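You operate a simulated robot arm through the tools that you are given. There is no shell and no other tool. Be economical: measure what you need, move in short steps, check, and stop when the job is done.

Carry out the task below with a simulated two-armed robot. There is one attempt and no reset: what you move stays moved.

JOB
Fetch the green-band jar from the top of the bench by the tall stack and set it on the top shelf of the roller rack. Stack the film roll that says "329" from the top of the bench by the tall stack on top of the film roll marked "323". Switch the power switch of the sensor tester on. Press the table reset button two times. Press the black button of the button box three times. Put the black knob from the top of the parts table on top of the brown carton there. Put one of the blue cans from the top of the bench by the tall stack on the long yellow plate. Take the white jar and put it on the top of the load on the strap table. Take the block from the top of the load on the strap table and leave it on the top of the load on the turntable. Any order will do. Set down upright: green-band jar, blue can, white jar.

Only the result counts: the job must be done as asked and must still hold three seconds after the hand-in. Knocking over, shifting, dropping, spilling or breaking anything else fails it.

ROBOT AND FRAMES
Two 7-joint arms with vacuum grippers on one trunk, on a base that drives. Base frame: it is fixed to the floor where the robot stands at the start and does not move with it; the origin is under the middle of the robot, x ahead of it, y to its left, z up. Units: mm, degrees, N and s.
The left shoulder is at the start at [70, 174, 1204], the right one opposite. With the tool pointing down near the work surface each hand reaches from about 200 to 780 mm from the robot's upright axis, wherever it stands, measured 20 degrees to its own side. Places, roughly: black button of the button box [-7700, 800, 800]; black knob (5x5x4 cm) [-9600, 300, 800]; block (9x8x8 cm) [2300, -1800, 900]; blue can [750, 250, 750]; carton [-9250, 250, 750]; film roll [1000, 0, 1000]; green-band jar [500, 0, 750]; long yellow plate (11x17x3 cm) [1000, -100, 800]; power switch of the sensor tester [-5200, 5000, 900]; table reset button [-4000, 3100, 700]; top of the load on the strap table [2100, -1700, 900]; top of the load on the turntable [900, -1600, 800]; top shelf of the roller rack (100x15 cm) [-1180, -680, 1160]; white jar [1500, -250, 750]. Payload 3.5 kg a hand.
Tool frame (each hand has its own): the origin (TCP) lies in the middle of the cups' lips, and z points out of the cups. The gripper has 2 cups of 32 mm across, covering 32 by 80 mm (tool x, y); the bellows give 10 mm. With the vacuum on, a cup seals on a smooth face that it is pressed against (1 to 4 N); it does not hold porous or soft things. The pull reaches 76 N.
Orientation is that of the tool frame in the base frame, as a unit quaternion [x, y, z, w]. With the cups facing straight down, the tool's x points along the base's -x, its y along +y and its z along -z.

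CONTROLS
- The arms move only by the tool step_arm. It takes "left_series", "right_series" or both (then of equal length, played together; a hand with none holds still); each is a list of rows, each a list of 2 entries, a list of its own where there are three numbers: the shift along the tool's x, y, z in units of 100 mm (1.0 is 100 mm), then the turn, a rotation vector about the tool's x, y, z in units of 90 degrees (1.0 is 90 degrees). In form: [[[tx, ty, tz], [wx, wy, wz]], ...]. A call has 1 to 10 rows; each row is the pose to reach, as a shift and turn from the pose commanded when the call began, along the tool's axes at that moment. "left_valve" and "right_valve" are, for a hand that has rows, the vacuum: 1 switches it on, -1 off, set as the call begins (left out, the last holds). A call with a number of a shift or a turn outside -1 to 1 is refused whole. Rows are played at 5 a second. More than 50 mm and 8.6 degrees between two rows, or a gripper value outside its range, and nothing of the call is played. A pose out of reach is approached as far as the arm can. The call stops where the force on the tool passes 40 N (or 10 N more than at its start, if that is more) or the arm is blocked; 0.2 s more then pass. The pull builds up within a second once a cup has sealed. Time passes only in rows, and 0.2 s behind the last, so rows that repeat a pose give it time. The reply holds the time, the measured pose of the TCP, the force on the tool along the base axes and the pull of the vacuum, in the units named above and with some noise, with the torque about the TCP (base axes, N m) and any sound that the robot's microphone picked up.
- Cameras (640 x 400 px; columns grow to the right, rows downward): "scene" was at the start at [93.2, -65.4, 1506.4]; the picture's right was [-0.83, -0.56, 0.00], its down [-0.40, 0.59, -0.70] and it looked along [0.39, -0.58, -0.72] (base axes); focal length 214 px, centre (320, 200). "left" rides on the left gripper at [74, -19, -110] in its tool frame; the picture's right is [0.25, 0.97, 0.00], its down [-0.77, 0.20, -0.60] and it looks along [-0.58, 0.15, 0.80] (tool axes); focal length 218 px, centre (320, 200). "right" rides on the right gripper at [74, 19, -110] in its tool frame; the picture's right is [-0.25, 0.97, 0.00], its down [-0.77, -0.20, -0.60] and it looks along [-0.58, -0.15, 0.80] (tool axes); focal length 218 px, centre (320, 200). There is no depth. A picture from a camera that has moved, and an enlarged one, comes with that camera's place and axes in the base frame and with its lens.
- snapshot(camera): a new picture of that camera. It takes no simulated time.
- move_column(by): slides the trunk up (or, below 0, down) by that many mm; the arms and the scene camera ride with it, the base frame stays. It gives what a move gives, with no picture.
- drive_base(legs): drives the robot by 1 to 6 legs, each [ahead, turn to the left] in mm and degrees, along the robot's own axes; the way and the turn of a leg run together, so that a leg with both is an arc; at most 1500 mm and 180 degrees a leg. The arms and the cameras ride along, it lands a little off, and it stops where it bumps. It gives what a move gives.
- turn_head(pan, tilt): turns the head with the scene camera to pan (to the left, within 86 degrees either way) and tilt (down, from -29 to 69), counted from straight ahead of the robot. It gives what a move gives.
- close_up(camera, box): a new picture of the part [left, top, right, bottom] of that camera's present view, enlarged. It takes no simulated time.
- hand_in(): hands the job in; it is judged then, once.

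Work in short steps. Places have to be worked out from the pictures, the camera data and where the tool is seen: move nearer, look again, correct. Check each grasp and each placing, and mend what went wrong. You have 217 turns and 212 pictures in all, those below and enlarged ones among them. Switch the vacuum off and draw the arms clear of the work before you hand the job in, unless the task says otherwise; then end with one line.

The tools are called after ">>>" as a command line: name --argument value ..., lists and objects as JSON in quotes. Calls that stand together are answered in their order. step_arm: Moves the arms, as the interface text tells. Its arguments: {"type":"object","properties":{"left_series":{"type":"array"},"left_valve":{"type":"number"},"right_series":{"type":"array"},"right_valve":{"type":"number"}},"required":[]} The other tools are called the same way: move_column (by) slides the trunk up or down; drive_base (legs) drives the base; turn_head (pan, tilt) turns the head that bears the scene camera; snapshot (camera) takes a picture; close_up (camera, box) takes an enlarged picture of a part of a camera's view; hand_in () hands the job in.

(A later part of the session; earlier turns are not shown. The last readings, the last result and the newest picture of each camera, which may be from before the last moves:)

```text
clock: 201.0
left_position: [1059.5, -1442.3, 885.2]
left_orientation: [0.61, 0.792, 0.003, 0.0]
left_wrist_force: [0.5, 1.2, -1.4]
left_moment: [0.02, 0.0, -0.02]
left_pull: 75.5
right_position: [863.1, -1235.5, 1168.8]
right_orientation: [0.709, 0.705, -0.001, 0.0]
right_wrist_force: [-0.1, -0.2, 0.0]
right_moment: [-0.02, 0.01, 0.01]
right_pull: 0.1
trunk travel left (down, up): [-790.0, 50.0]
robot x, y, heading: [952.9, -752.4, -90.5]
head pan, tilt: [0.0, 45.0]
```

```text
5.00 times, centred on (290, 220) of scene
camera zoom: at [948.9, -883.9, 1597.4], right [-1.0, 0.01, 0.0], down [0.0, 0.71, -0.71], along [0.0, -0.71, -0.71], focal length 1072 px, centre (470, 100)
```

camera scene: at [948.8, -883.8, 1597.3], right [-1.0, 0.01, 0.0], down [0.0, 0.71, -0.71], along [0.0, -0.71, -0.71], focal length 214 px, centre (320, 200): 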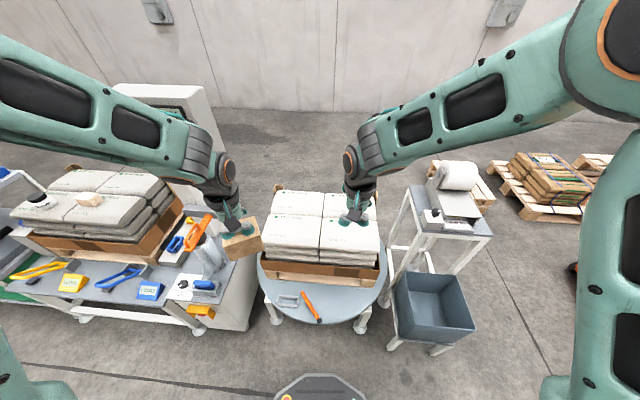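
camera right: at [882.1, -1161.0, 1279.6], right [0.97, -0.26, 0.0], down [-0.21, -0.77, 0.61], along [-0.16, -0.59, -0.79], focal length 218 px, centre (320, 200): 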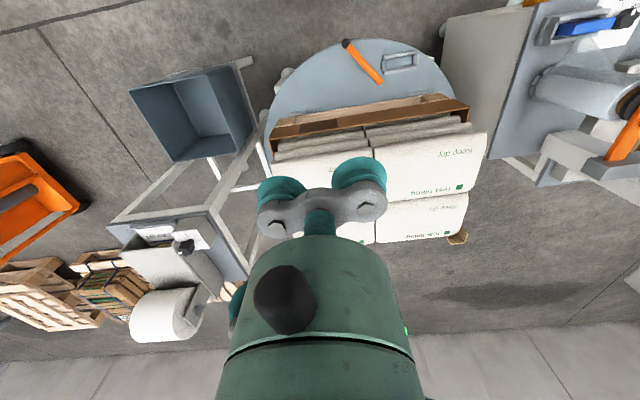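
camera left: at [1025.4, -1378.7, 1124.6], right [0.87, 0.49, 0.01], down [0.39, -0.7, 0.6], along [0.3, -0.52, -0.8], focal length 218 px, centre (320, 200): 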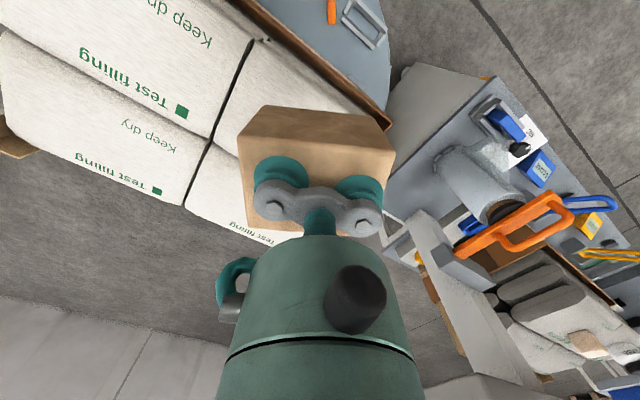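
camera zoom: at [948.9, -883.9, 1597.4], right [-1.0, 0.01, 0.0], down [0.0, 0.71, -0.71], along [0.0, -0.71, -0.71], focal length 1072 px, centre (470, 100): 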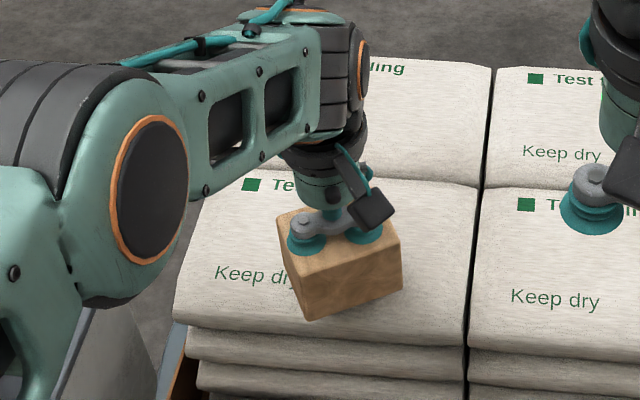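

Continue with fine rows; the force stop protects.

>>> step_arm --left_series '[[[0, 0, 0.02], [0, 0, 0]], [[0, 0, 0.04], [0, 0, 0]], [[0, 0, 0.06], [0, 0, 0]], [[0, 0, 0.08], [0, 0, 0]], [[0, 0, 0.08], [0, 0, 0]]]'

>>> close_up --camera "scene" --box '[240, 180, 340, 260]'

```text
clock: 202.2
left_position: [1059.0, -1440.9, 875.2]
left_orientation: [0.609, 0.793, 0.003, 0.0]
left_wrist_force: [0.0, 0.0, -2.0]
left_moment: [0.02, -0.01, 0.02]
left_pull: 75.2
right_position: [861.5, -1234.1, 1169.2]
right_orientation: [0.709, 0.705, -0.002, 0.001]
right_wrist_force: [0.4, 0.0, 0.2]
right_moment: [0.0, 0.0, 0.0]
right_pull: 0.0
trunk travel left (down, up): [-790.0, 50.0]
robot x, y, heading: [954.1, -752.7, -90.4]
head pan, tilt: [0.0, 45.0]
```

```text
5.00 times, centred on (290, 220) of scene
camera zoom: at [948.8, -883.9, 1597.4], right [-1.0, 0.01, 0.0], down [0.0, 0.71, -0.71], along [0.0, -0.71, -0.71], focal length 1072 px, centre (470, 100)
```

zoom: 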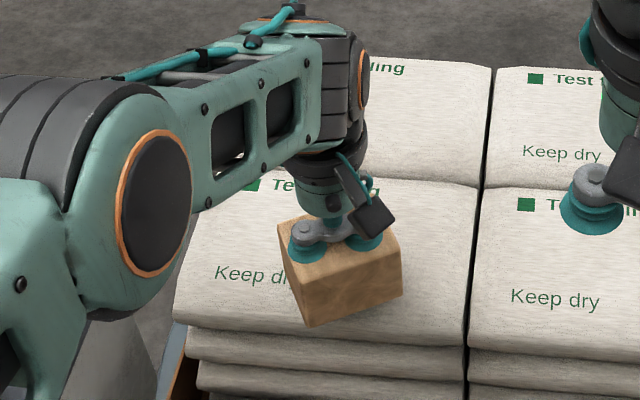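

The bag is lower than estimated (~775), so shift the block 25 mm back toward the bag's centre and keep lowering.

>>> step_arm --left_series '[[[-0.24, -0.06, 0], [0, 0, 0]], [[-0.24, -0.06, 0.03], [0, 0, 0]], [[-0.24, -0.06, 0.06], [0, 0, 0]], [[-0.24, -0.06, 0.09], [0, 0, 0]], [[-0.24, -0.06, 0.12], [0, 0, 0]], [[-0.24, -0.06, 0.12], [0, 0, 0]]]'

>>> close_up --camera "scene" --box '[240, 180, 340, 260]'

>>> close_up --camera "right" --box '[350, 100, 510, 240]'

```text
clock: 203.6
left_position: [1059.9, -1461.7, 865.9]
left_orientation: [0.61, 0.793, 0.004, 0.001]
left_wrist_force: [0.1, -0.7, -2.5]
left_moment: [0.02, -0.01, -0.01]
left_pull: 75.3
left hand out of reach, approached as far as the arm can: row 4, 5, 6
right_position: [861.8, -1235.2, 1168.7]
right_orientation: [0.709, 0.705, -0.002, 0.001]
right_wrist_force: [0.0, 0.3, 0.2]
right_moment: [-0.02, 0.05, 0.01]
right_pull: 0.1
trunk travel left (down, up): [-790.0, 50.0]
robot x, y, heading: [953.1, -755.0, -90.5]
head pan, tilt: [0.0, 45.0]
```

```text
5.00 times, centred on (290, 220) of scene
camera zoom: at [948.8, -883.9, 1597.4], right [-1.0, 0.01, 0.0], down [0.0, 0.71, -0.71], along [0.0, -0.71, -0.71], focal length 1072 px, centre (470, 100)
```

zoom: 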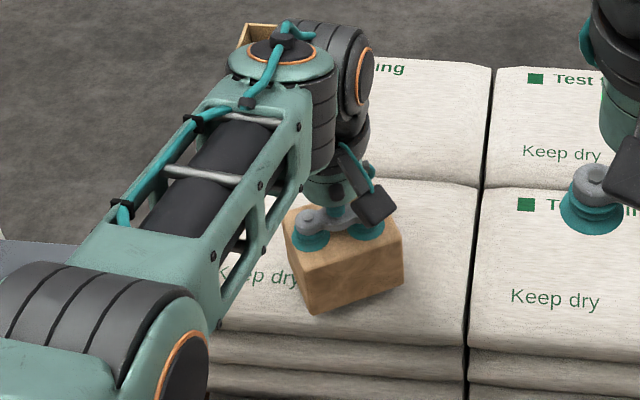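

```text
2.86 times, centred on (430, 170) of right
camera zoom: at [882.2, -1161.0, 1279.6], right [0.97, -0.26, 0.0], down [-0.21, -0.77, 0.61], along [-0.16, -0.59, -0.79], focal length 624 px, centre (6, 286)
```

zoom: 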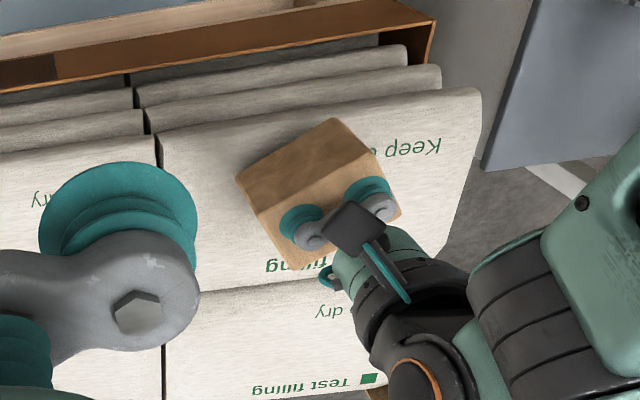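

The arm is at its limit; raise the hand 100 mm, lower the trunk 100 mm to regain reach, then check.

>>> step_arm --left_series '[[[0, 0, -0.4], [0, 0, 0]], [[0, 0, -0.8], [0, 0, 0]], [[0, 0, -1.0], [0, 0, 0]]]'

>>> move_column --by -105

>>> close_up --camera "scene" --box '[220, 170, 360, 290]'

>>> close_up --camera "right" --box '[350, 60, 550, 240]'

```text
clock: 204.4
left_position: [1058.2, -1460.1, 965.3]
left_orientation: [0.61, 0.792, 0.003, 0.0]
left_wrist_force: [0.1, 0.4, -2.3]
left_moment: [0.0, -0.01, 0.0]
left_pull: 76.1
right_position: [861.5, -1233.8, 1169.4]
right_orientation: [0.709, 0.705, -0.002, 0.001]
right_wrist_force: [-0.3, 0.3, -0.1]
right_moment: [0.01, -0.02, 0.03]
right_pull: 0.0
trunk travel left (down, up): [-790.0, 50.0]
robot x, y, heading: [954.8, -752.9, -90.5]
head pan, tilt: [0.0, 45.0]
```

```text
clock: 205.8
left_position: [1058.9, -1459.9, 861.8]
left_orientation: [0.61, 0.792, 0.003, 0.001]
left_wrist_force: [-0.7, -0.3, -2.0]
left_moment: [0.01, -0.03, -0.03]
left_pull: 75.3
right_position: [862.1, -1235.3, 1064.3]
right_orientation: [0.71, 0.704, -0.001, 0.002]
right_wrist_force: [-0.2, 0.1, 1.1]
right_moment: [-0.02, -0.01, 0.0]
right_pull: 0.0
trunk travel left (down, up): [-685.0, 155.0]
robot x, y, heading: [954.1, -756.1, -90.4]
head pan, tilt: [0.0, 45.0]
```

```text
3.33 times, centred on (290, 230) of scene
camera zoom: at [948.8, -883.6, 1492.4], right [-1.0, 0.01, 0.0], down [0.0, 0.71, -0.71], along [0.0, -0.71, -0.71], focal length 715 px, centre (420, 100)
```

zoom: 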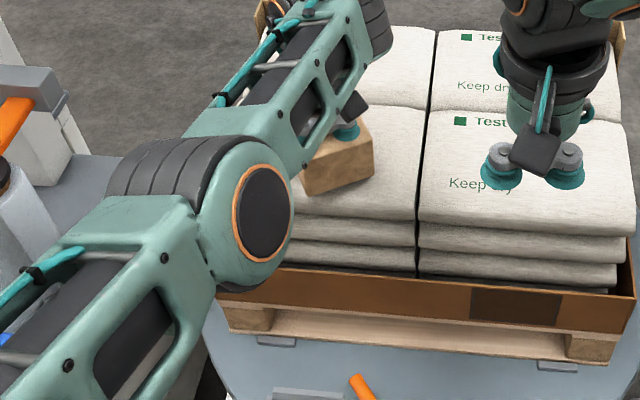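

```text
2.22 times, centred on (450, 150) of right
camera zoom: at [882.1, -1160.8, 1174.8], right [0.97, -0.26, 0.0], down [-0.21, -0.77, 0.61], along [-0.16, -0.59, -0.79], focal length 485 px, centre (31, 311)
```

zoom: 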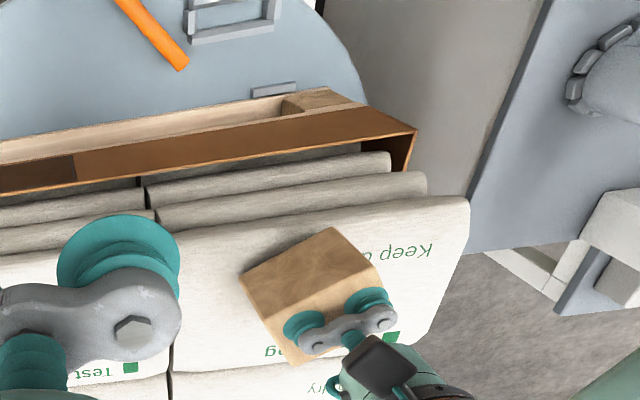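

Now lower with the arm in fine rows.

>>> step_arm --left_series '[[[0, 0, 0.03], [0, 0, 0]], [[0, 0, 0.06], [0, 0, 0]], [[0, 0, 0.09], [0, 0, 0]], [[0, 0, 0.12], [0, 0, 0]], [[0, 0, 0.12], [0, 0, 0]]]'

>>> close_up --camera "right" --box '[350, 60, 550, 240]'

```text
clock: 207.0
left_position: [1057.6, -1460.5, 847.1]
left_orientation: [0.609, 0.793, 0.003, 0.0]
left_wrist_force: [0.3, 0.5, -2.1]
left_moment: [0.01, 0.0, -0.02]
left_pull: 75.4
right_position: [862.5, -1235.1, 1064.1]
right_orientation: [0.709, 0.705, 0.0, 0.001]
right_wrist_force: [1.2, -0.2, -0.5]
right_moment: [0.02, 0.01, 0.02]
right_pull: 0.0
trunk travel left (down, up): [-685.0, 155.0]
robot x, y, heading: [951.3, -751.2, -90.4]
head pan, tilt: [0.0, 45.0]
```

```text
2.22 times, centred on (450, 150) of right
camera zoom: at [882.1, -1161.0, 1174.6], right [0.97, -0.26, 0.0], down [-0.21, -0.77, 0.61], along [-0.16, -0.59, -0.79], focal length 485 px, centre (31, 311)
```

zoom: 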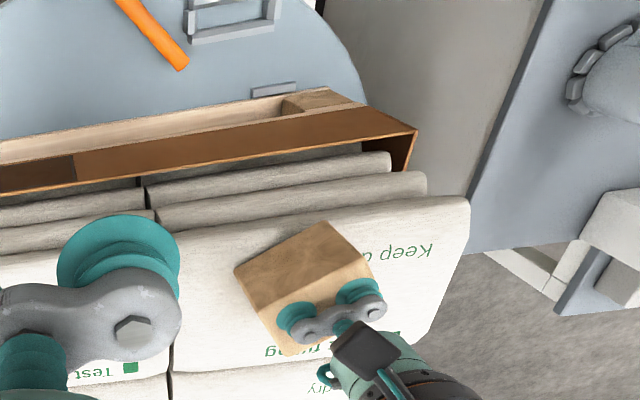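

No contact yet. Continue.

>>> step_arm --left_series '[[[0, 0, 0.03], [0, 0, 0]], [[0, 0, 0.06], [0, 0, 0]], [[0, 0, 0.09], [0, 0, 0]], [[0, 0, 0.12], [0, 0, 0]], [[0, 0, 0.12], [0, 0, 0]]]'

>>> close_up --camera "right" --box '[350, 60, 550, 240]'

```text
clock: 208.2
left_position: [1055.2, -1456.1, 840.6]
left_orientation: [0.611, 0.792, 0.001, 0.003]
left_wrist_force: [-4.5, 8.5, 33.2]
left_moment: [-0.75, -0.52, 0.31]
left_pull: 75.1
right_position: [860.9, -1230.0, 1067.0]
right_orientation: [0.709, 0.705, -0.003, 0.004]
right_wrist_force: [0.1, -0.3, 0.0]
right_moment: [-0.01, 0.0, -0.02]
right_pull: 0.2
trunk travel left (down, up): [-685.0, 155.0]
robot x, y, heading: [951.2, -754.3, -90.2]
head pan, tilt: [0.0, 45.0]
```

```text
2.22 times, centred on (450, 150) of right
camera zoom: at [880.7, -1154.9, 1177.0], right [0.97, -0.26, 0.0], down [-0.21, -0.76, 0.61], along [-0.16, -0.59, -0.79], focal length 485 px, centre (31, 311)
```

zoom: 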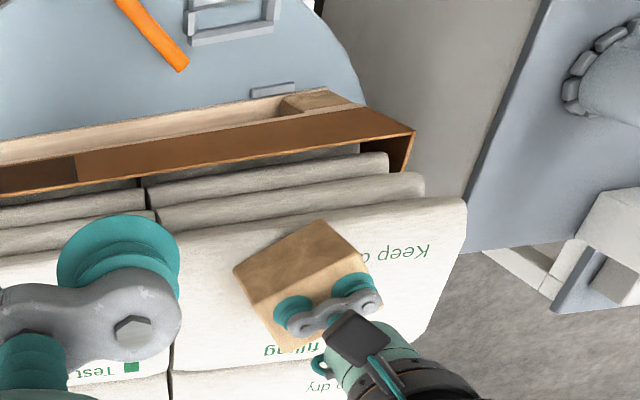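

Contact reached (35 N). Ease off, release and lift.

>>> step_arm --left_series '[[[0, 0, -0.05], [0, 0, 0]], [[0, 0, -0.05], [0, 0, 0]], [[0, 0, -0.05], [0, 0, 0]], [[0, 0, -0.05], [0, 0, 0]], [[0, 0, -0.05], [0, 0, 0]], [[0, 0, -0.1], [0, 0, 0]], [[0, 0, -0.3], [0, 0, 0]], [[0, 0, -0.7], [0, 0, 0]], [[0, 0, -1.0], [0, 0, 0]]]' --left_valve -1

>>> move_column --by 150

>>> snapshot --camera "scene"

>>> snapshot --camera "left"

```text
clock: 210.2
left_position: [1055.4, -1460.8, 938.3]
left_orientation: [0.61, 0.793, 0.005, 0.0]
left_wrist_force: [0.2, 0.7, -0.3]
left_moment: [0.05, 0.01, 0.01]
left_pull: 0.0
right_position: [861.6, -1234.6, 1064.5]
right_orientation: [0.709, 0.705, -0.001, 0.001]
right_wrist_force: [0.1, 0.4, 0.3]
right_moment: [0.0, -0.02, -0.01]
right_pull: 0.1
trunk travel left (down, up): [-685.0, 155.0]
robot x, y, heading: [950.6, -755.1, -90.2]
head pan, tilt: [0.0, 45.0]
```

```text
clock: 211.9
left_position: [1055.4, -1462.0, 1086.9]
left_orientation: [0.61, 0.793, 0.003, 0.0]
left_wrist_force: [-0.4, -0.6, 1.0]
left_moment: [-0.03, 0.01, 0.02]
left_pull: 0.0
right_position: [860.9, -1235.0, 1213.1]
right_orientation: [0.71, 0.704, -0.001, 0.001]
right_wrist_force: [0.8, -0.4, -0.3]
right_moment: [-0.01, 0.01, -0.02]
right_pull: 0.0
trunk travel left (down, up): [-835.0, 5.0]
robot x, y, heading: [952.5, -753.4, -90.3]
head pan, tilt: [0.0, 45.0]
```

```text
81 pictures are left
camera scene: at [948.9, -884.0, 1642.3], right [-1.0, 0.01, 0.0], down [0.0, 0.71, -0.71], along [0.0, -0.71, -0.71], focal length 214 px, centre (320, 200)
```

scene: 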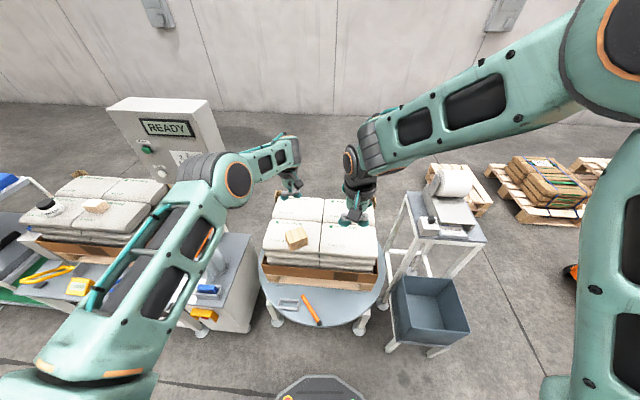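

```text
80 pictures are left
camera left: at [1017.1, -1397.8, 1197.3], right [0.87, 0.49, 0.01], down [0.39, -0.7, 0.6], along [0.3, -0.52, -0.8], focal length 218 px, centre (320, 200)
```

left: 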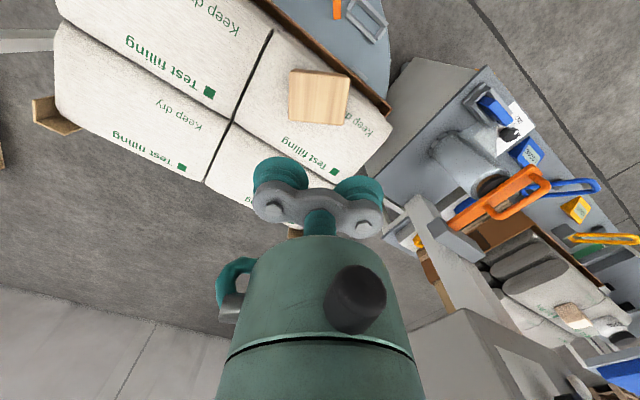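

Block placed well. Retract the left hand and drive back west past the bench, to look toward the far stations.

>>> step_arm --left_series '[[[0.27, 0.07, -0.2], [0, 0, 0]], [[0.54, 0.14, -0.4], [0, 0, 0]], [[0.8, 0.21, -0.5], [0, 0, 0]]]'

>>> step_arm --left_series '[[[0.27, 0.07, -0.2], [0, 0, 0]], [[0.54, 0.14, -0.4], [0, 0, 0]], [[0.8, 0.21, -0.5], [0, 0, 0]]]'

>>> drive_base --legs '[[0, -90], [950, 0], [0, -45], [900, 0], [0, 15]]'

>>> turn_head --pan 0 --tilt 15

>>> snapshot --camera "scene"

```text
clock: 212.7
left_position: [1055.3, -1378.1, 1138.5]
left_orientation: [0.61, 0.792, 0.003, 0.0]
left_wrist_force: [0.5, 0.0, 0.7]
left_moment: [0.02, -0.03, -0.01]
left_pull: 0.2
right_position: [862.4, -1234.5, 1213.4]
right_orientation: [0.71, 0.705, -0.002, 0.001]
right_wrist_force: [-0.8, 0.0, -0.3]
right_moment: [0.02, 0.0, 0.02]
right_pull: 0.0
trunk travel left (down, up): [-835.0, 5.0]
robot x, y, heading: [950.1, -752.2, -90.3]
head pan, tilt: [0.0, 45.0]
```

```text
clock: 213.5
left_position: [1052.8, -1296.2, 1189.6]
left_orientation: [0.609, 0.793, 0.002, -0.001]
left_wrist_force: [1.1, 0.1, -0.5]
left_moment: [-0.02, 0.01, -0.01]
left_pull: 0.0
right_position: [862.3, -1234.0, 1213.6]
right_orientation: [0.709, 0.705, -0.002, 0.001]
right_wrist_force: [-1.2, -0.1, -0.3]
right_moment: [0.05, 0.0, -0.01]
right_pull: 0.0
trunk travel left (down, up): [-835.0, 5.0]
robot x, y, heading: [950.8, -749.6, -90.2]
head pan, tilt: [0.0, 45.0]
```

```text
clock: 228.1
left_position: [-986.2, 79.0, 1189.6]
left_orientation: [0.967, -0.256, 0.004, -0.003]
left_wrist_force: [0.1, -1.3, -1.0]
left_moment: [0.03, -0.04, -0.03]
left_pull: 0.0
right_position: [-808.8, 170.6, 1215.6]
right_orientation: [0.924, -0.382, -0.001, -0.006]
right_wrist_force: [-0.7, -0.2, -1.2]
right_moment: [0.03, -0.05, -0.02]
right_pull: 0.1
trunk travel left (down, up): [-835.0, 5.0]
robot x, y, heading: [-516.9, -214.5, 144.1]
head pan, tilt: [0.0, 45.0]
stopped in leg 4: the robot was blocked; the commanded pose is now the measured one
```

```text
clock: 229.0
left_position: [-978.2, 90.1, 1189.3]
left_orientation: [0.966, -0.258, 0.001, 0.004]
left_wrist_force: [-0.6, 0.1, -0.4]
left_moment: [-0.04, 0.02, 0.03]
left_pull: 0.1
right_position: [-799.1, 182.4, 1213.3]
right_orientation: [0.924, -0.383, -0.001, 0.0]
right_wrist_force: [0.1, 0.7, 0.2]
right_moment: [-0.02, 0.06, 0.02]
right_pull: 0.0
trunk travel left (down, up): [-835.0, 5.0]
robot x, y, heading: [-517.7, -213.5, 143.9]
head pan, tilt: [0.0, 15.0]
```

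```text
79 pictures are left
camera scene: at [-632.1, -123.3, 1689.1], right [0.59, 0.81, 0.0], down [0.21, -0.16, -0.97], along [-0.78, 0.57, -0.26], focal length 214 px, centre (320, 200)
```

scene: 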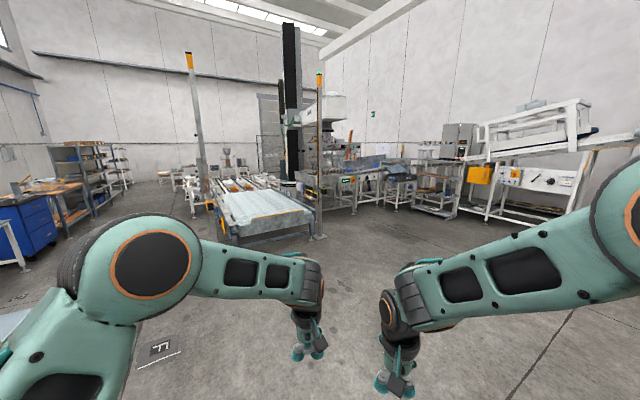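

Something blocked the drive near the rack end. Check the rack and the jar before moving.

>>> turn_head --pan 80 --tilt 45

>>> snapshot --camera "scene"

```text
clock: 230.6
left_position: [-981.5, 86.1, 1190.2]
left_orientation: [0.966, -0.257, 0.002, 0.003]
left_wrist_force: [-0.1, -0.4, -0.1]
left_moment: [0.03, -0.01, 0.02]
left_pull: 0.0
right_position: [-802.8, 180.6, 1213.7]
right_orientation: [0.924, -0.382, -0.001, -0.001]
right_wrist_force: [-0.3, 0.1, -0.5]
right_moment: [0.0, 0.0, 0.04]
right_pull: 0.1
trunk travel left (down, up): [-835.0, 5.0]
robot x, y, heading: [-518.0, -216.5, 143.8]
head pan, tilt: [80.0, 45.0]
```

```text
78 pictures are left
camera scene: at [-618.3, -239.0, 1642.4], right [-0.69, 0.72, 0.0], down [0.51, 0.49, -0.71], along [-0.51, -0.49, -0.71], focal length 214 px, centre (320, 200)
```

scene: 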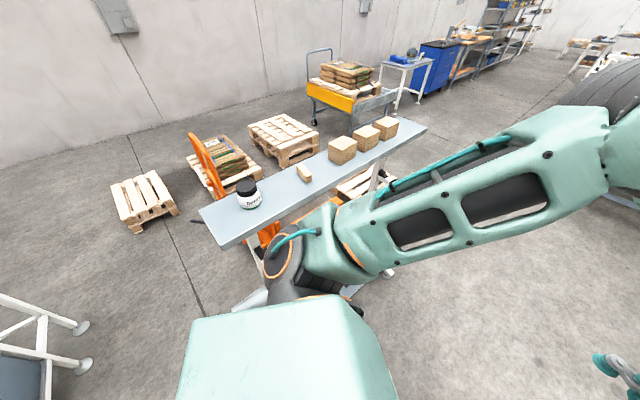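

The jar and rack are unmoved (positions match). I back away, go north to y≈250, then head west.

>>> drive_base --legs '[[-200, 0], [0, -54], [600, 0], [0, 60]]'

>>> turn_head --pan 0 --tilt 20

>>> snapshot --camera "scene"

```text
clock: 240.1
left_position: [-845.9, 531.5, 1189.6]
left_orientation: [0.975, -0.222, 0.002, 0.002]
left_wrist_force: [-0.1, -0.6, 0.1]
left_moment: [-0.03, 0.04, -0.02]
left_pull: 0.0
right_position: [-675.9, 636.4, 1214.8]
right_orientation: [0.936, -0.351, -0.001, -0.001]
right_wrist_force: [1.0, -0.5, -0.2]
right_moment: [-0.03, 0.0, -0.01]
right_pull: 0.0
trunk travel left (down, up): [-835.0, 5.0]
robot x, y, heading: [-364.8, 265.9, 147.8]
head pan, tilt: [80.0, 45.0]
```

```text
clock: 241.6
left_position: [-846.7, 530.5, 1188.6]
left_orientation: [0.975, -0.222, 0.002, 0.002]
left_wrist_force: [-1.2, -0.3, -0.1]
left_moment: [0.02, 0.01, -0.02]
left_pull: 0.0
right_position: [-674.8, 636.5, 1213.5]
right_orientation: [0.937, -0.35, -0.001, -0.001]
right_wrist_force: [-0.2, -0.3, -0.1]
right_moment: [0.01, -0.01, -0.02]
right_pull: 0.0
trunk travel left (down, up): [-835.0, 5.0]
robot x, y, heading: [-364.0, 263.5, 148.0]
head pan, tilt: [0.0, 20.0]
```

```text
77 pictures are left
camera scene: at [-485.3, 341.6, 1681.0], right [0.53, 0.85, 0.0], down [0.29, -0.18, -0.94], along [-0.8, 0.5, -0.34], focal length 214 px, centre (320, 200)
```

scene: 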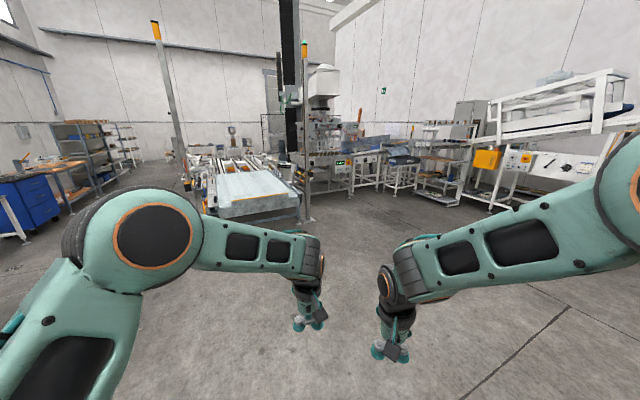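

Zoom toward the expected reset-button and tester directions.

>>> close_up --camera "scene" --box '[180, 110, 480, 240]'

>>> close_up --camera "scene" --box '[300, 120, 440, 210]'

```text
2.13 times, centred on (330, 175) of scene
camera zoom: at [-485.3, 341.6, 1681.0], right [0.53, 0.85, 0.0], down [0.29, -0.18, -0.94], along [-0.8, 0.5, -0.34], focal length 458 px, centre (299, 253)
```

zoom: 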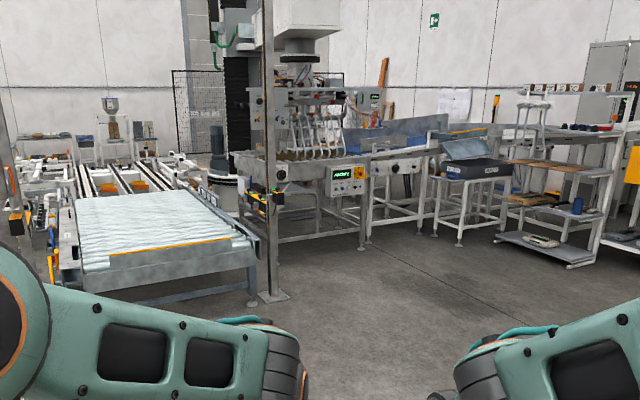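

```text
4.44 times, centred on (370, 165) of scene
camera zoom: at [-485.3, 341.6, 1681.0], right [0.53, 0.85, 0.0], down [0.29, -0.18, -0.94], along [-0.8, 0.5, -0.34], focal length 953 px, centre (98, 356)
```

zoom: 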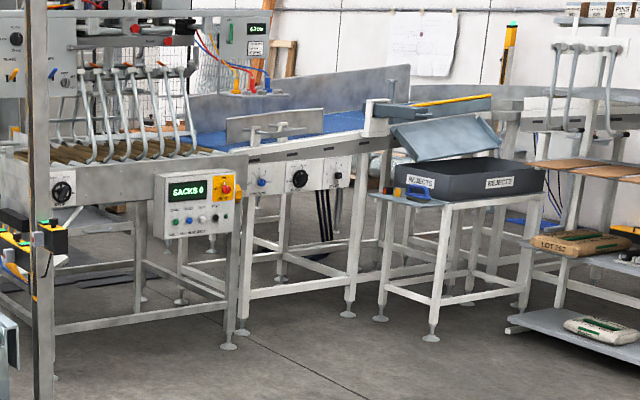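

The "SACKS" panel on the roller table near (−4000,3100) is the reset station. Drive toward it, stopping ~1.3 m short.

>>> drive_base --legs '[[0, -6], [1300, 0], [1300, 0], [550, 0]]'

>>> snapshot --camera "scene"

```text
clock: 257.4
left_position: [-3220.5, 2563.3, 1188.1]
left_orientation: [0.959, -0.283, 0.002, 0.003]
left_wrist_force: [0.1, 0.1, 0.8]
left_moment: [0.0, 0.01, 0.01]
left_pull: 0.1
right_position: [-3037.1, 2646.8, 1214.3]
right_orientation: [0.913, -0.408, -0.002, -0.001]
right_wrist_force: [-0.2, 0.1, -0.2]
right_moment: [0.0, 0.05, -0.03]
right_pull: 0.1
trunk travel left (down, up): [-835.0, 5.0]
robot x, y, heading: [-2777.0, 2239.6, 140.7]
head pan, tilt: [0.0, 20.0]
```

```text
74 pictures are left
camera scene: at [-2885.7, 2330.2, 1681.2], right [0.63, 0.77, 0.0], down [0.26, -0.22, -0.94], along [-0.73, 0.6, -0.34], focal length 214 px, centre (320, 200)
```

scene: 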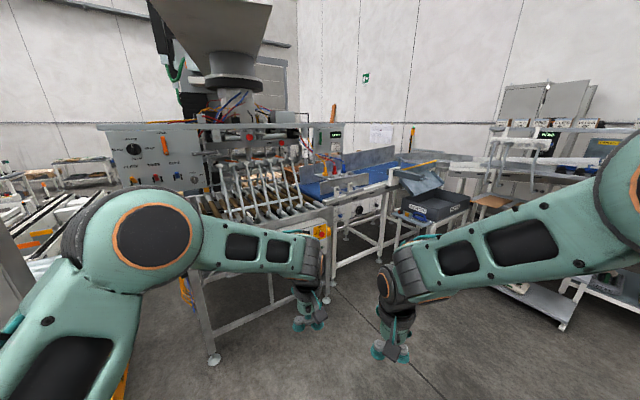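

Zoom between the arms at the panel.

>>> close_up --camera "scene" --box '[290, 190, 380, 280]'

>>> snapshot --camera "right"

```text
4.44 times, centred on (335, 235) of scene
camera zoom: at [-2885.7, 2330.2, 1681.2], right [0.63, 0.77, 0.0], down [0.26, -0.22, -0.94], along [-0.73, 0.6, -0.34], focal length 953 px, centre (253, 44)
```

zoom: 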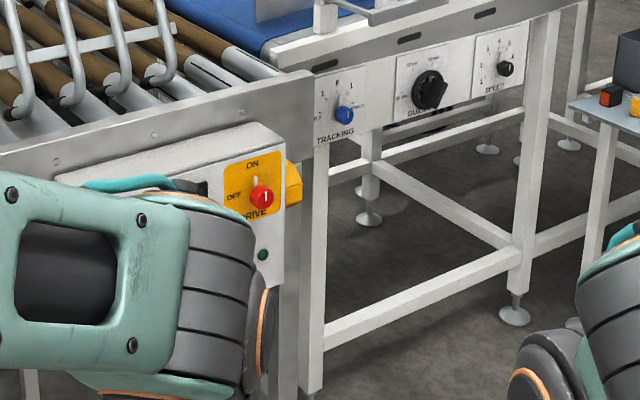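

```text
72 pictures are left
camera right: at [-3001.5, 2579.2, 1325.1], right [-0.89, -0.46, 0.0], down [-0.36, 0.71, 0.61], along [-0.28, 0.54, -0.79], focal length 218 px, centre (320, 200)
```

right: 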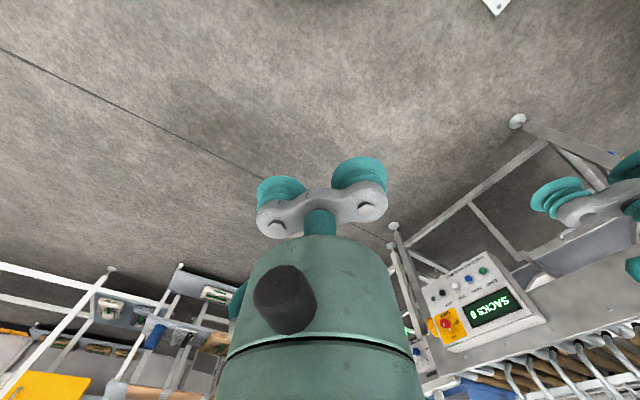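

Right camera sees the panel; zoom to read labels.

>>> close_up --camera "right" --box '[410, 245, 560, 350]'

```text
3.81 times, centred on (485, 298) of right
camera zoom: at [-3001.5, 2579.2, 1325.1], right [-0.89, -0.46, 0.0], down [-0.36, 0.71, 0.61], along [-0.28, 0.54, -0.79], focal length 832 px, centre (-309, -171)
```

zoom: 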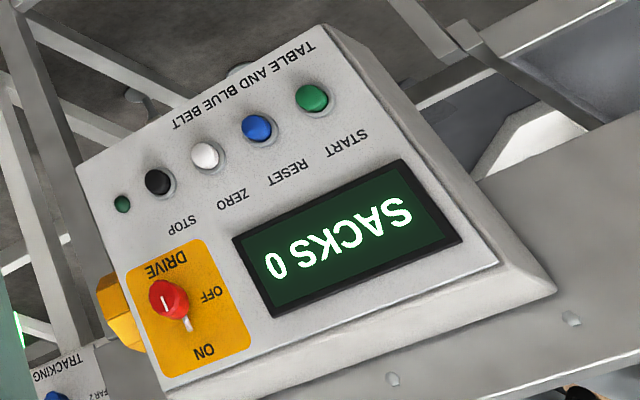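

The panel reads START / RESET (blue) / ZERO / STOP; RESET is at ≈(−3985,3045,770), panel facing +x. I'll press with the left hand's leading cup, tool pitched nearly horizontal, with my heading 35° off the panel normal so the other cup trails. Drive 760 closer.

>>> drive_base --legs '[[700, 0]]'

>>> step_arm --left_series '[[[0, 0, 0], [0, -0.085, 0]], [[0, 0, 0], [0, -0.17, 0]], [[0, 0, 0], [0, -0.255, 0]], [[0, 0, 0], [0, -0.34, 0]], [[0, 0, 0], [0, -0.425, 0]], [[0, 0, 0], [0, -0.51, 0]], [[0, 0, 0], [0, -0.595, 0]], [[0, 0, 0], [0, -0.68, 0]], [[0, 0, 0], [0, -0.765, 0]], [[0, 0, 0], [0, -0.85, 0]]]'

>>> snapshot --camera "left"

>>> snapshot --camera "right"

```text
clock: 261.3
left_position: [-3772.8, 3010.2, 1189.9]
left_orientation: [0.96, -0.281, 0.001, 0.002]
left_wrist_force: [-0.2, 0.3, 0.2]
left_moment: [0.01, 0.01, 0.01]
left_pull: 0.0
right_position: [-3590.7, 3093.9, 1214.8]
right_orientation: [0.914, -0.406, -0.003, -0.001]
right_wrist_force: [-0.6, 0.1, 0.1]
right_moment: [-0.01, 0.01, -0.01]
right_pull: 0.0
trunk travel left (down, up): [-835.0, 5.0]
robot x, y, heading: [-3328.2, 2686.4, 140.9]
head pan, tilt: [0.0, 20.0]
```

```text
clock: 263.5
left_position: [-3799.6, 3014.1, 1202.5]
left_orientation: [0.761, -0.21, -0.589, -0.173]
left_wrist_force: [-0.4, 0.5, -0.5]
left_moment: [-0.04, 0.02, -0.01]
left_pull: 0.1
left hand out of reach, approached as far as the arm can: row 10
right_position: [-3590.5, 3095.0, 1214.6]
right_orientation: [0.914, -0.406, -0.002, -0.001]
right_wrist_force: [0.2, -0.1, -0.5]
right_moment: [0.01, 0.02, 0.0]
right_pull: 0.2
trunk travel left (down, up): [-835.0, 5.0]
robot x, y, heading: [-3321.4, 2687.3, 141.0]
head pan, tilt: [0.0, 20.0]
```

```text
70 pictures are left
camera left: at [-3682.4, 2963.7, 1157.9], right [-0.45, -0.85, -0.26], down [0.22, -0.39, 0.89], along [-0.86, 0.35, 0.37], focal length 218 px, centre (320, 200)
```

left: 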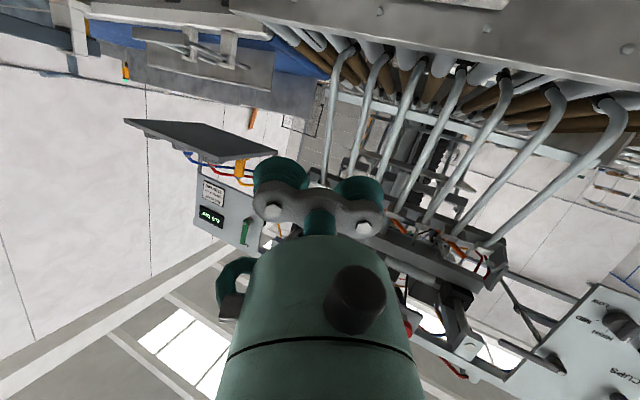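

```text
69 pictures are left
camera right: at [-3554.9, 3027.4, 1324.6], right [-0.89, -0.46, 0.0], down [-0.37, 0.71, 0.61], along [-0.28, 0.54, -0.79], focal length 218 px, centre (320, 200)
```

right: 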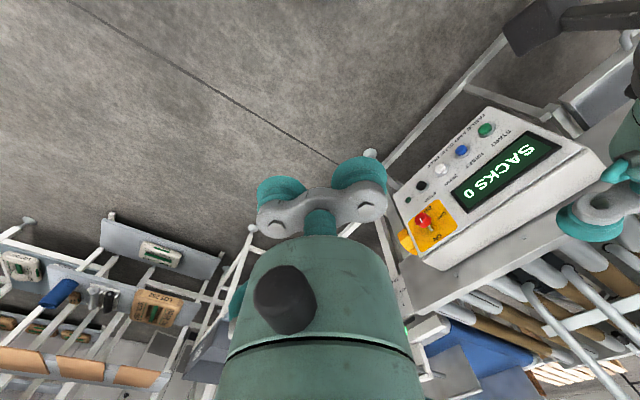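

Triangulated RESET at (−4050,3078,733), panel nearly vertical, buttons ~72 mm apart. Lower the trunk 400, then approach most of the way with the left hand.

>>> move_column --by -400

>>> step_arm --left_series '[[[0.06, 0.1, 0.35], [0, 0, 0]], [[0.12, 0.2, 0.7], [0, 0, 0]], [[0.17, 0.286, 1.0], [0, 0, 0]], [[0.17, 0.286, 1.0], [0, 0, 0]]]'

>>> snapshot --camera "left"

>>> snapshot --camera "scene"

```text
clock: 267.3
left_position: [-3800.1, 3012.8, 800.5]
left_orientation: [0.761, -0.212, -0.588, -0.172]
left_wrist_force: [0.6, 0.3, 0.8]
left_moment: [-0.02, 0.03, 0.03]
left_pull: 0.0
right_position: [-3590.7, 3094.6, 813.9]
right_orientation: [0.914, -0.406, -0.001, -0.001]
right_wrist_force: [-0.5, -0.6, 0.3]
right_moment: [-0.03, -0.01, 0.0]
right_pull: 0.1
trunk travel left (down, up): [-435.0, 405.0]
robot x, y, heading: [-3327.5, 2686.1, 140.9]
head pan, tilt: [0.0, 20.0]
```

```text
clock: 268.3
left_position: [-3883.9, 3041.8, 760.2]
left_orientation: [0.756, -0.223, -0.591, -0.172]
left_wrist_force: [0.5, 0.0, 0.5]
left_moment: [0.02, 0.02, -0.01]
left_pull: 0.0
right_position: [-3590.2, 3094.2, 813.7]
right_orientation: [0.914, -0.406, -0.002, -0.001]
right_wrist_force: [-1.2, -0.3, -1.1]
right_moment: [-0.01, 0.0, 0.02]
right_pull: 0.1
trunk travel left (down, up): [-435.0, 405.0]
robot x, y, heading: [-3324.5, 2684.5, 141.1]
head pan, tilt: [0.0, 20.0]
```

```text
68 pictures are left
camera left: at [-3769.5, 2988.3, 714.0], right [-0.47, -0.85, -0.24], down [0.23, -0.38, 0.9], along [-0.85, 0.37, 0.37], focal length 218 px, centre (320, 200)
```

left: 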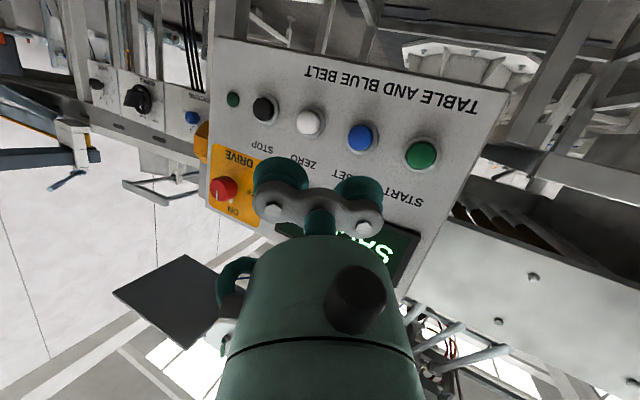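

```text
67 pictures are left
camera scene: at [-3437.4, 2778.8, 1281.1], right [0.63, 0.78, 0.0], down [0.27, -0.22, -0.94], along [-0.73, 0.59, -0.34], focal length 214 px, centre (320, 200)
```

scene: 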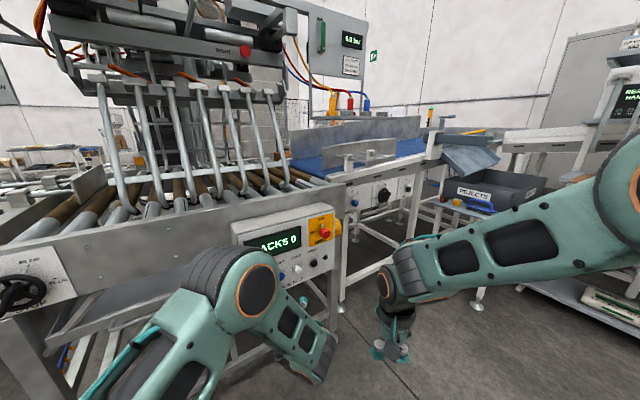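

Camera ray confirms RESET at (−4050,3077,734). Approach to ~75 mm stand-off.

>>> step_arm --left_series '[[[-0.02, 0.05, 0.3], [0, 0, 0]], [[-0.04, 0.12, 0.6], [0, 0, 0]], [[-0.053, 0.18, 0.85], [0, 0, 0]], [[-0.053, 0.18, 0.9], [0, 0, 0]], [[-0.053, 0.18, 0.9], [0, 0, 0]]]'

>>> snapshot --camera "left"

```text
clock: 269.5
left_position: [-3969.3, 3073.9, 743.1]
left_orientation: [0.756, -0.224, -0.591, -0.173]
left_wrist_force: [0.3, 0.1, -0.8]
left_moment: [0.0, -0.03, -0.02]
left_pull: 0.0
right_position: [-3590.1, 3094.0, 814.3]
right_orientation: [0.914, -0.406, -0.001, -0.001]
right_wrist_force: [-0.2, -0.6, 0.4]
right_moment: [0.02, 0.0, 0.01]
right_pull: 0.1
trunk travel left (down, up): [-435.0, 405.0]
robot x, y, heading: [-3322.8, 2688.0, 140.8]
head pan, tilt: [0.0, 20.0]
```

```text
66 pictures are left
camera left: at [-3853.8, 3020.7, 698.6], right [-0.47, -0.85, -0.24], down [0.23, -0.38, 0.9], along [-0.85, 0.37, 0.37], focal length 218 px, centre (320, 200)
```

left: 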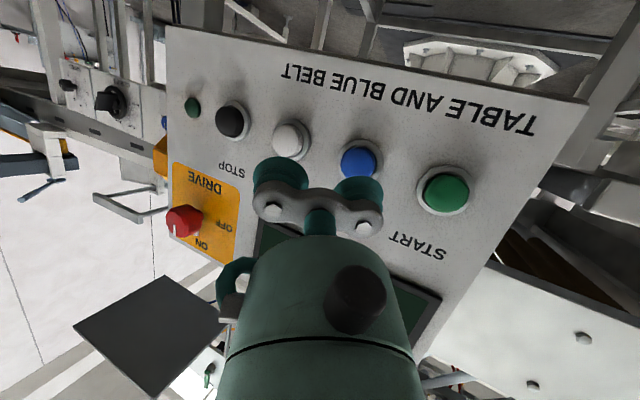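

Left cup is lined up with RESET. Close to within ~10 mm.

>>> step_arm --left_series '[[[-0.02, 0.05, 0.3], [0, 0, 0]], [[-0.042, 0.115, 0.6], [0, 0, 0]], [[-0.042, 0.115, 0.625], [0, 0, 0]]]'

>>> step_arm --left_series '[[[-0.011, 0.022, 0.044], [0, 0, 0]], [[-0.022, 0.043, 0.088], [0, 0, 0]], [[-0.027, 0.054, 0.11], [0, 0, 0]], [[-0.033, 0.065, 0.132], [0, 0, 0]]]'

>>> snapshot --camera "left"

```text
clock: 270.3
left_position: [-4027.7, 3097.4, 730.9]
left_orientation: [0.757, -0.223, -0.59, -0.172]
left_wrist_force: [-0.7, -0.1, 0.8]
left_moment: [-0.02, 0.04, 0.01]
left_pull: 0.0
right_position: [-3591.6, 3094.1, 814.1]
right_orientation: [0.914, -0.406, -0.001, 0.0]
right_wrist_force: [-0.2, -0.7, 0.2]
right_moment: [-0.02, -0.02, -0.03]
right_pull: 0.0
trunk travel left (down, up): [-435.0, 405.0]
robot x, y, heading: [-3325.6, 2687.9, 141.0]
head pan, tilt: [0.0, 20.0]
```

```text
clock: 271.3
left_position: [-4040.1, 3100.2, 730.6]
left_orientation: [0.756, -0.224, -0.59, -0.173]
left_wrist_force: [8.2, 0.3, -3.0]
left_moment: [0.08, 0.1, 0.15]
left_pull: 0.1
right_position: [-3591.1, 3096.0, 813.7]
right_orientation: [0.914, -0.407, -0.002, 0.0]
right_wrist_force: [-0.3, 0.2, 0.1]
right_moment: [0.01, 0.0, 0.02]
right_pull: 0.1
trunk travel left (down, up): [-435.0, 405.0]
robot x, y, heading: [-3321.0, 2685.6, 141.2]
head pan, tilt: [0.0, 20.0]
heard: click
```

```text
65 pictures are left
camera left: at [-3925.1, 3047.7, 685.0], right [-0.47, -0.85, -0.24], down [0.23, -0.38, 0.9], along [-0.85, 0.37, 0.37], focal length 218 px, centre (320, 200)
```

left: 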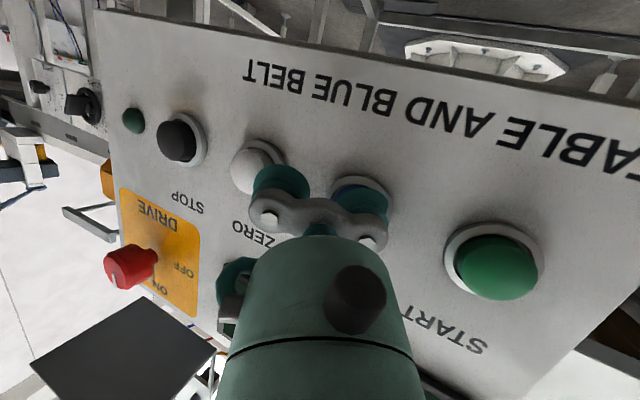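

One click heard with RESET pressed. Back off and press the second time.

>>> step_arm --left_series '[[[0.03, -0.06, -0.12], [0, 0, 0]], [[0.05, -0.1, -0.2], [0, 0, 0]], [[0.05, -0.1, -0.2], [0, 0, 0]], [[0.05, -0.1, -0.2], [0, 0, 0]]]'

>>> step_arm --left_series '[[[-0.02, 0.04, 0.08], [0, 0, 0]], [[-0.04, 0.08, 0.16], [0, 0, 0]], [[-0.05, 0.1, 0.2], [0, 0, 0]], [[-0.05, 0.1, 0.2], [0, 0, 0]]]'

>>> step_arm --left_series '[[[0.03, -0.06, -0.12], [0, 0, 0]], [[0.05, -0.1, -0.3], [0, 0, 0]], [[0.05, -0.1, -0.6], [0, 0, 0]], [[0.05, -0.1, -1.0], [0, 0, 0]]]'

>>> snapshot --camera "left"

```text
clock: 272.3
left_position: [-4019.3, 3097.2, 729.7]
left_orientation: [0.756, -0.223, -0.591, -0.172]
left_wrist_force: [0.6, -1.7, 0.4]
left_moment: [0.0, 0.0, 0.05]
left_pull: 0.0
right_position: [-3590.6, 3093.5, 814.2]
right_orientation: [0.914, -0.406, -0.002, -0.001]
right_wrist_force: [-0.3, -0.2, 0.1]
right_moment: [0.05, 0.03, 0.0]
right_pull: 0.0
trunk travel left (down, up): [-435.0, 405.0]
robot x, y, heading: [-3324.9, 2686.8, 141.0]
head pan, tilt: [0.0, 20.0]
```

```text
clock: 273.3
left_position: [-4041.6, 3100.7, 728.7]
left_orientation: [0.757, -0.224, -0.589, -0.172]
left_wrist_force: [9.7, 0.8, -3.2]
left_moment: [0.0, 0.2, 0.2]
left_pull: 0.1
right_position: [-3589.7, 3095.0, 814.8]
right_orientation: [0.914, -0.406, -0.002, -0.001]
right_wrist_force: [-0.4, 0.2, -0.7]
right_moment: [0.0, 0.02, 0.02]
right_pull: 0.1
trunk travel left (down, up): [-435.0, 405.0]
robot x, y, heading: [-3323.0, 2688.0, 141.1]
head pan, tilt: [0.0, 20.0]
heard: click
```

```text
clock: 274.3
left_position: [-3955.6, 3057.5, 747.6]
left_orientation: [0.756, -0.223, -0.591, -0.172]
left_wrist_force: [-0.1, -0.2, 0.2]
left_moment: [-0.03, -0.01, 0.01]
left_pull: 0.1
right_position: [-3589.8, 3094.8, 813.7]
right_orientation: [0.914, -0.406, -0.002, -0.001]
right_wrist_force: [0.0, 0.3, 1.1]
right_moment: [0.0, -0.04, 0.0]
right_pull: 0.0
trunk travel left (down, up): [-435.0, 405.0]
robot x, y, heading: [-3325.5, 2692.4, 141.0]
head pan, tilt: [0.0, 20.0]
```

```text
64 pictures are left
camera left: at [-3840.7, 3004.4, 702.5], right [-0.47, -0.85, -0.24], down [0.23, -0.38, 0.9], along [-0.85, 0.37, 0.37], focal length 218 px, centre (320, 200)
```

left: 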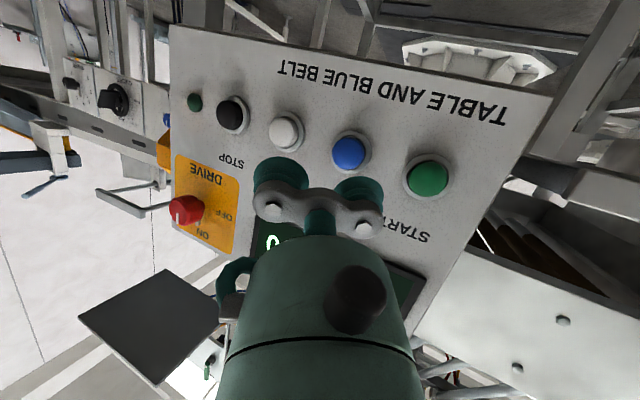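

RESET pressed twice. Back away, raise the trunk and look toward the tester at ≈(−5200,5000).

>>> drive_base --legs '[[-450, 0]]'

>>> move_column --by 400

>>> turn_head --pan -12 --tilt 12

>>> snapshot --camera "scene"

>>> close_up --camera "scene" --box '[200, 130, 440, 280]'

```text
clock: 277.1
left_position: [-3598.3, 2772.3, 746.8]
left_orientation: [0.756, -0.226, -0.589, -0.174]
left_wrist_force: [-0.1, 0.4, 1.2]
left_moment: [-0.02, 0.0, 0.01]
left_pull: 0.1
right_position: [-3232.3, 2806.3, 814.5]
right_orientation: [0.912, -0.41, -0.001, -0.001]
right_wrist_force: [-0.4, -0.3, -0.3]
right_moment: [0.01, -0.03, -0.01]
right_pull: 0.2
trunk travel left (down, up): [-435.0, 405.0]
robot x, y, heading: [-2970.1, 2397.2, 141.0]
head pan, tilt: [0.0, 20.0]
```

```text
clock: 280.9
left_position: [-3598.1, 2772.1, 1147.3]
left_orientation: [0.755, -0.226, -0.59, -0.175]
left_wrist_force: [-0.2, -0.3, 0.9]
left_moment: [-0.05, -0.02, -0.01]
left_pull: 0.1
right_position: [-3232.7, 2806.7, 1213.2]
right_orientation: [0.913, -0.409, -0.002, -0.001]
right_wrist_force: [0.2, 0.0, -0.1]
right_moment: [-0.01, -0.02, 0.01]
right_pull: 0.0
trunk travel left (down, up): [-835.0, 5.0]
robot x, y, heading: [-2971.6, 2393.5, 140.7]
head pan, tilt: [0.0, 20.0]
```

```text
clock: 281.6
left_position: [-3599.0, 2773.0, 1146.3]
left_orientation: [0.756, -0.226, -0.59, -0.174]
left_wrist_force: [0.1, 1.1, 0.0]
left_moment: [0.03, 0.04, -0.01]
left_pull: 0.0
right_position: [-3233.1, 2806.7, 1214.8]
right_orientation: [0.913, -0.409, -0.001, 0.0]
right_wrist_force: [-0.3, -0.6, -0.9]
right_moment: [-0.01, 0.03, -0.02]
right_pull: 0.1
trunk travel left (down, up): [-835.0, 5.0]
robot x, y, heading: [-2968.9, 2396.2, 140.5]
head pan, tilt: [-12.0, 12.0]
```

```text
63 pictures are left
camera scene: at [-3068.9, 2504.0, 1694.0], right [0.78, 0.62, 0.0], down [0.13, -0.16, -0.98], along [-0.61, 0.76, -0.21], focal length 214 px, centre (320, 200)
```

scene: 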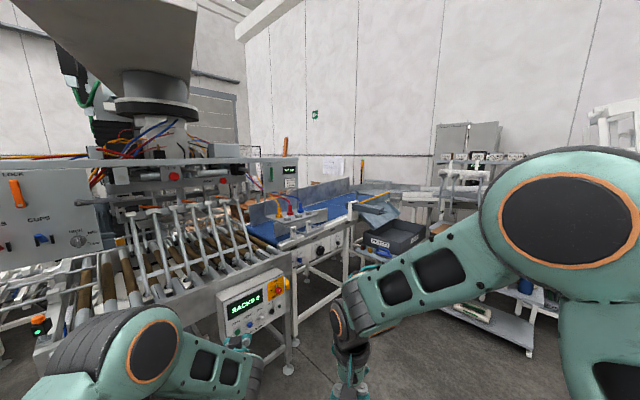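

```text
2.67 times, centred on (320, 205) of scene
camera zoom: at [-3068.9, 2504.0, 1694.0], right [0.78, 0.62, 0.0], down [0.13, -0.16, -0.98], along [-0.61, 0.76, -0.21], focal length 572 px, centre (320, 187)
```

zoom: 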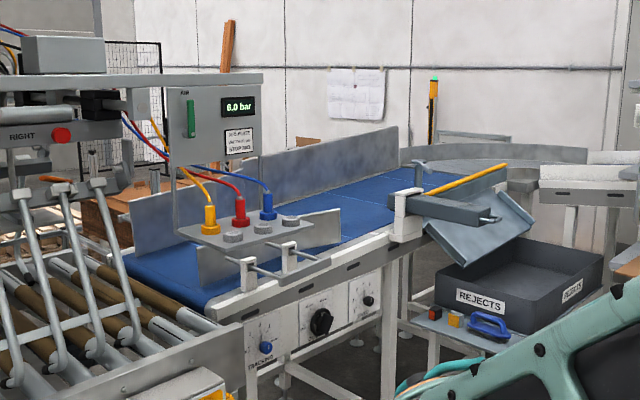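

The tester isn't reachable from this side (it's beyond the belt). I'll first do the western stations and look at the tester from there. Drive south to the open corridor and look west.

>>> drive_base --legs '[[-300, 0], [0, 139], [1050, 0], [1050, 0], [0, -105]]'

>>> turn_head --pan 0 --tilt 12

>>> snapshot --camera "scene"

```text
clock: 304.0
left_position: [-3052.3, 130.9, 1147.0]
left_orientation: [0.789, 0.0, -0.615, 0.001]
left_wrist_force: [-0.4, -0.5, -0.2]
left_moment: [0.02, -0.01, 0.0]
left_pull: 0.1
right_position: [-2763.7, 358.9, 1213.7]
right_orientation: [0.991, -0.132, -0.002, 0.0]
right_wrist_force: [0.4, -0.6, 0.1]
right_moment: [0.02, -0.01, -0.01]
right_pull: 0.1
trunk travel left (down, up): [-835.0, 5.0]
robot x, y, heading: [-2319.9, 160.8, 173.9]
head pan, tilt: [-12.0, 12.0]
```

```text
clock: 304.7
left_position: [-3051.8, 130.8, 1147.4]
left_orientation: [0.789, -0.001, -0.615, 0.001]
left_wrist_force: [-0.2, -0.1, -0.4]
left_moment: [-0.01, -0.01, 0.0]
left_pull: 0.0
right_position: [-2765.0, 359.7, 1213.1]
right_orientation: [0.991, -0.132, -0.001, 0.0]
right_wrist_force: [-0.4, 0.4, 0.1]
right_moment: [0.01, 0.02, 0.02]
right_pull: 0.2
trunk travel left (down, up): [-835.0, 5.0]
robot x, y, heading: [-2322.3, 161.1, 173.9]
head pan, tilt: [0.0, 12.0]
```

```text
61 pictures are left
camera scene: at [-2464.4, 178.7, 1694.1], right [0.11, 0.99, 0.0], down [0.21, -0.02, -0.98], along [-0.97, 0.11, -0.21], focal length 214 px, centre (320, 200)
```

scene: 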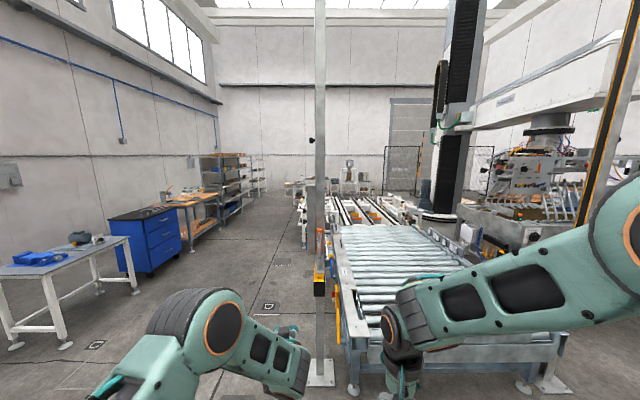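

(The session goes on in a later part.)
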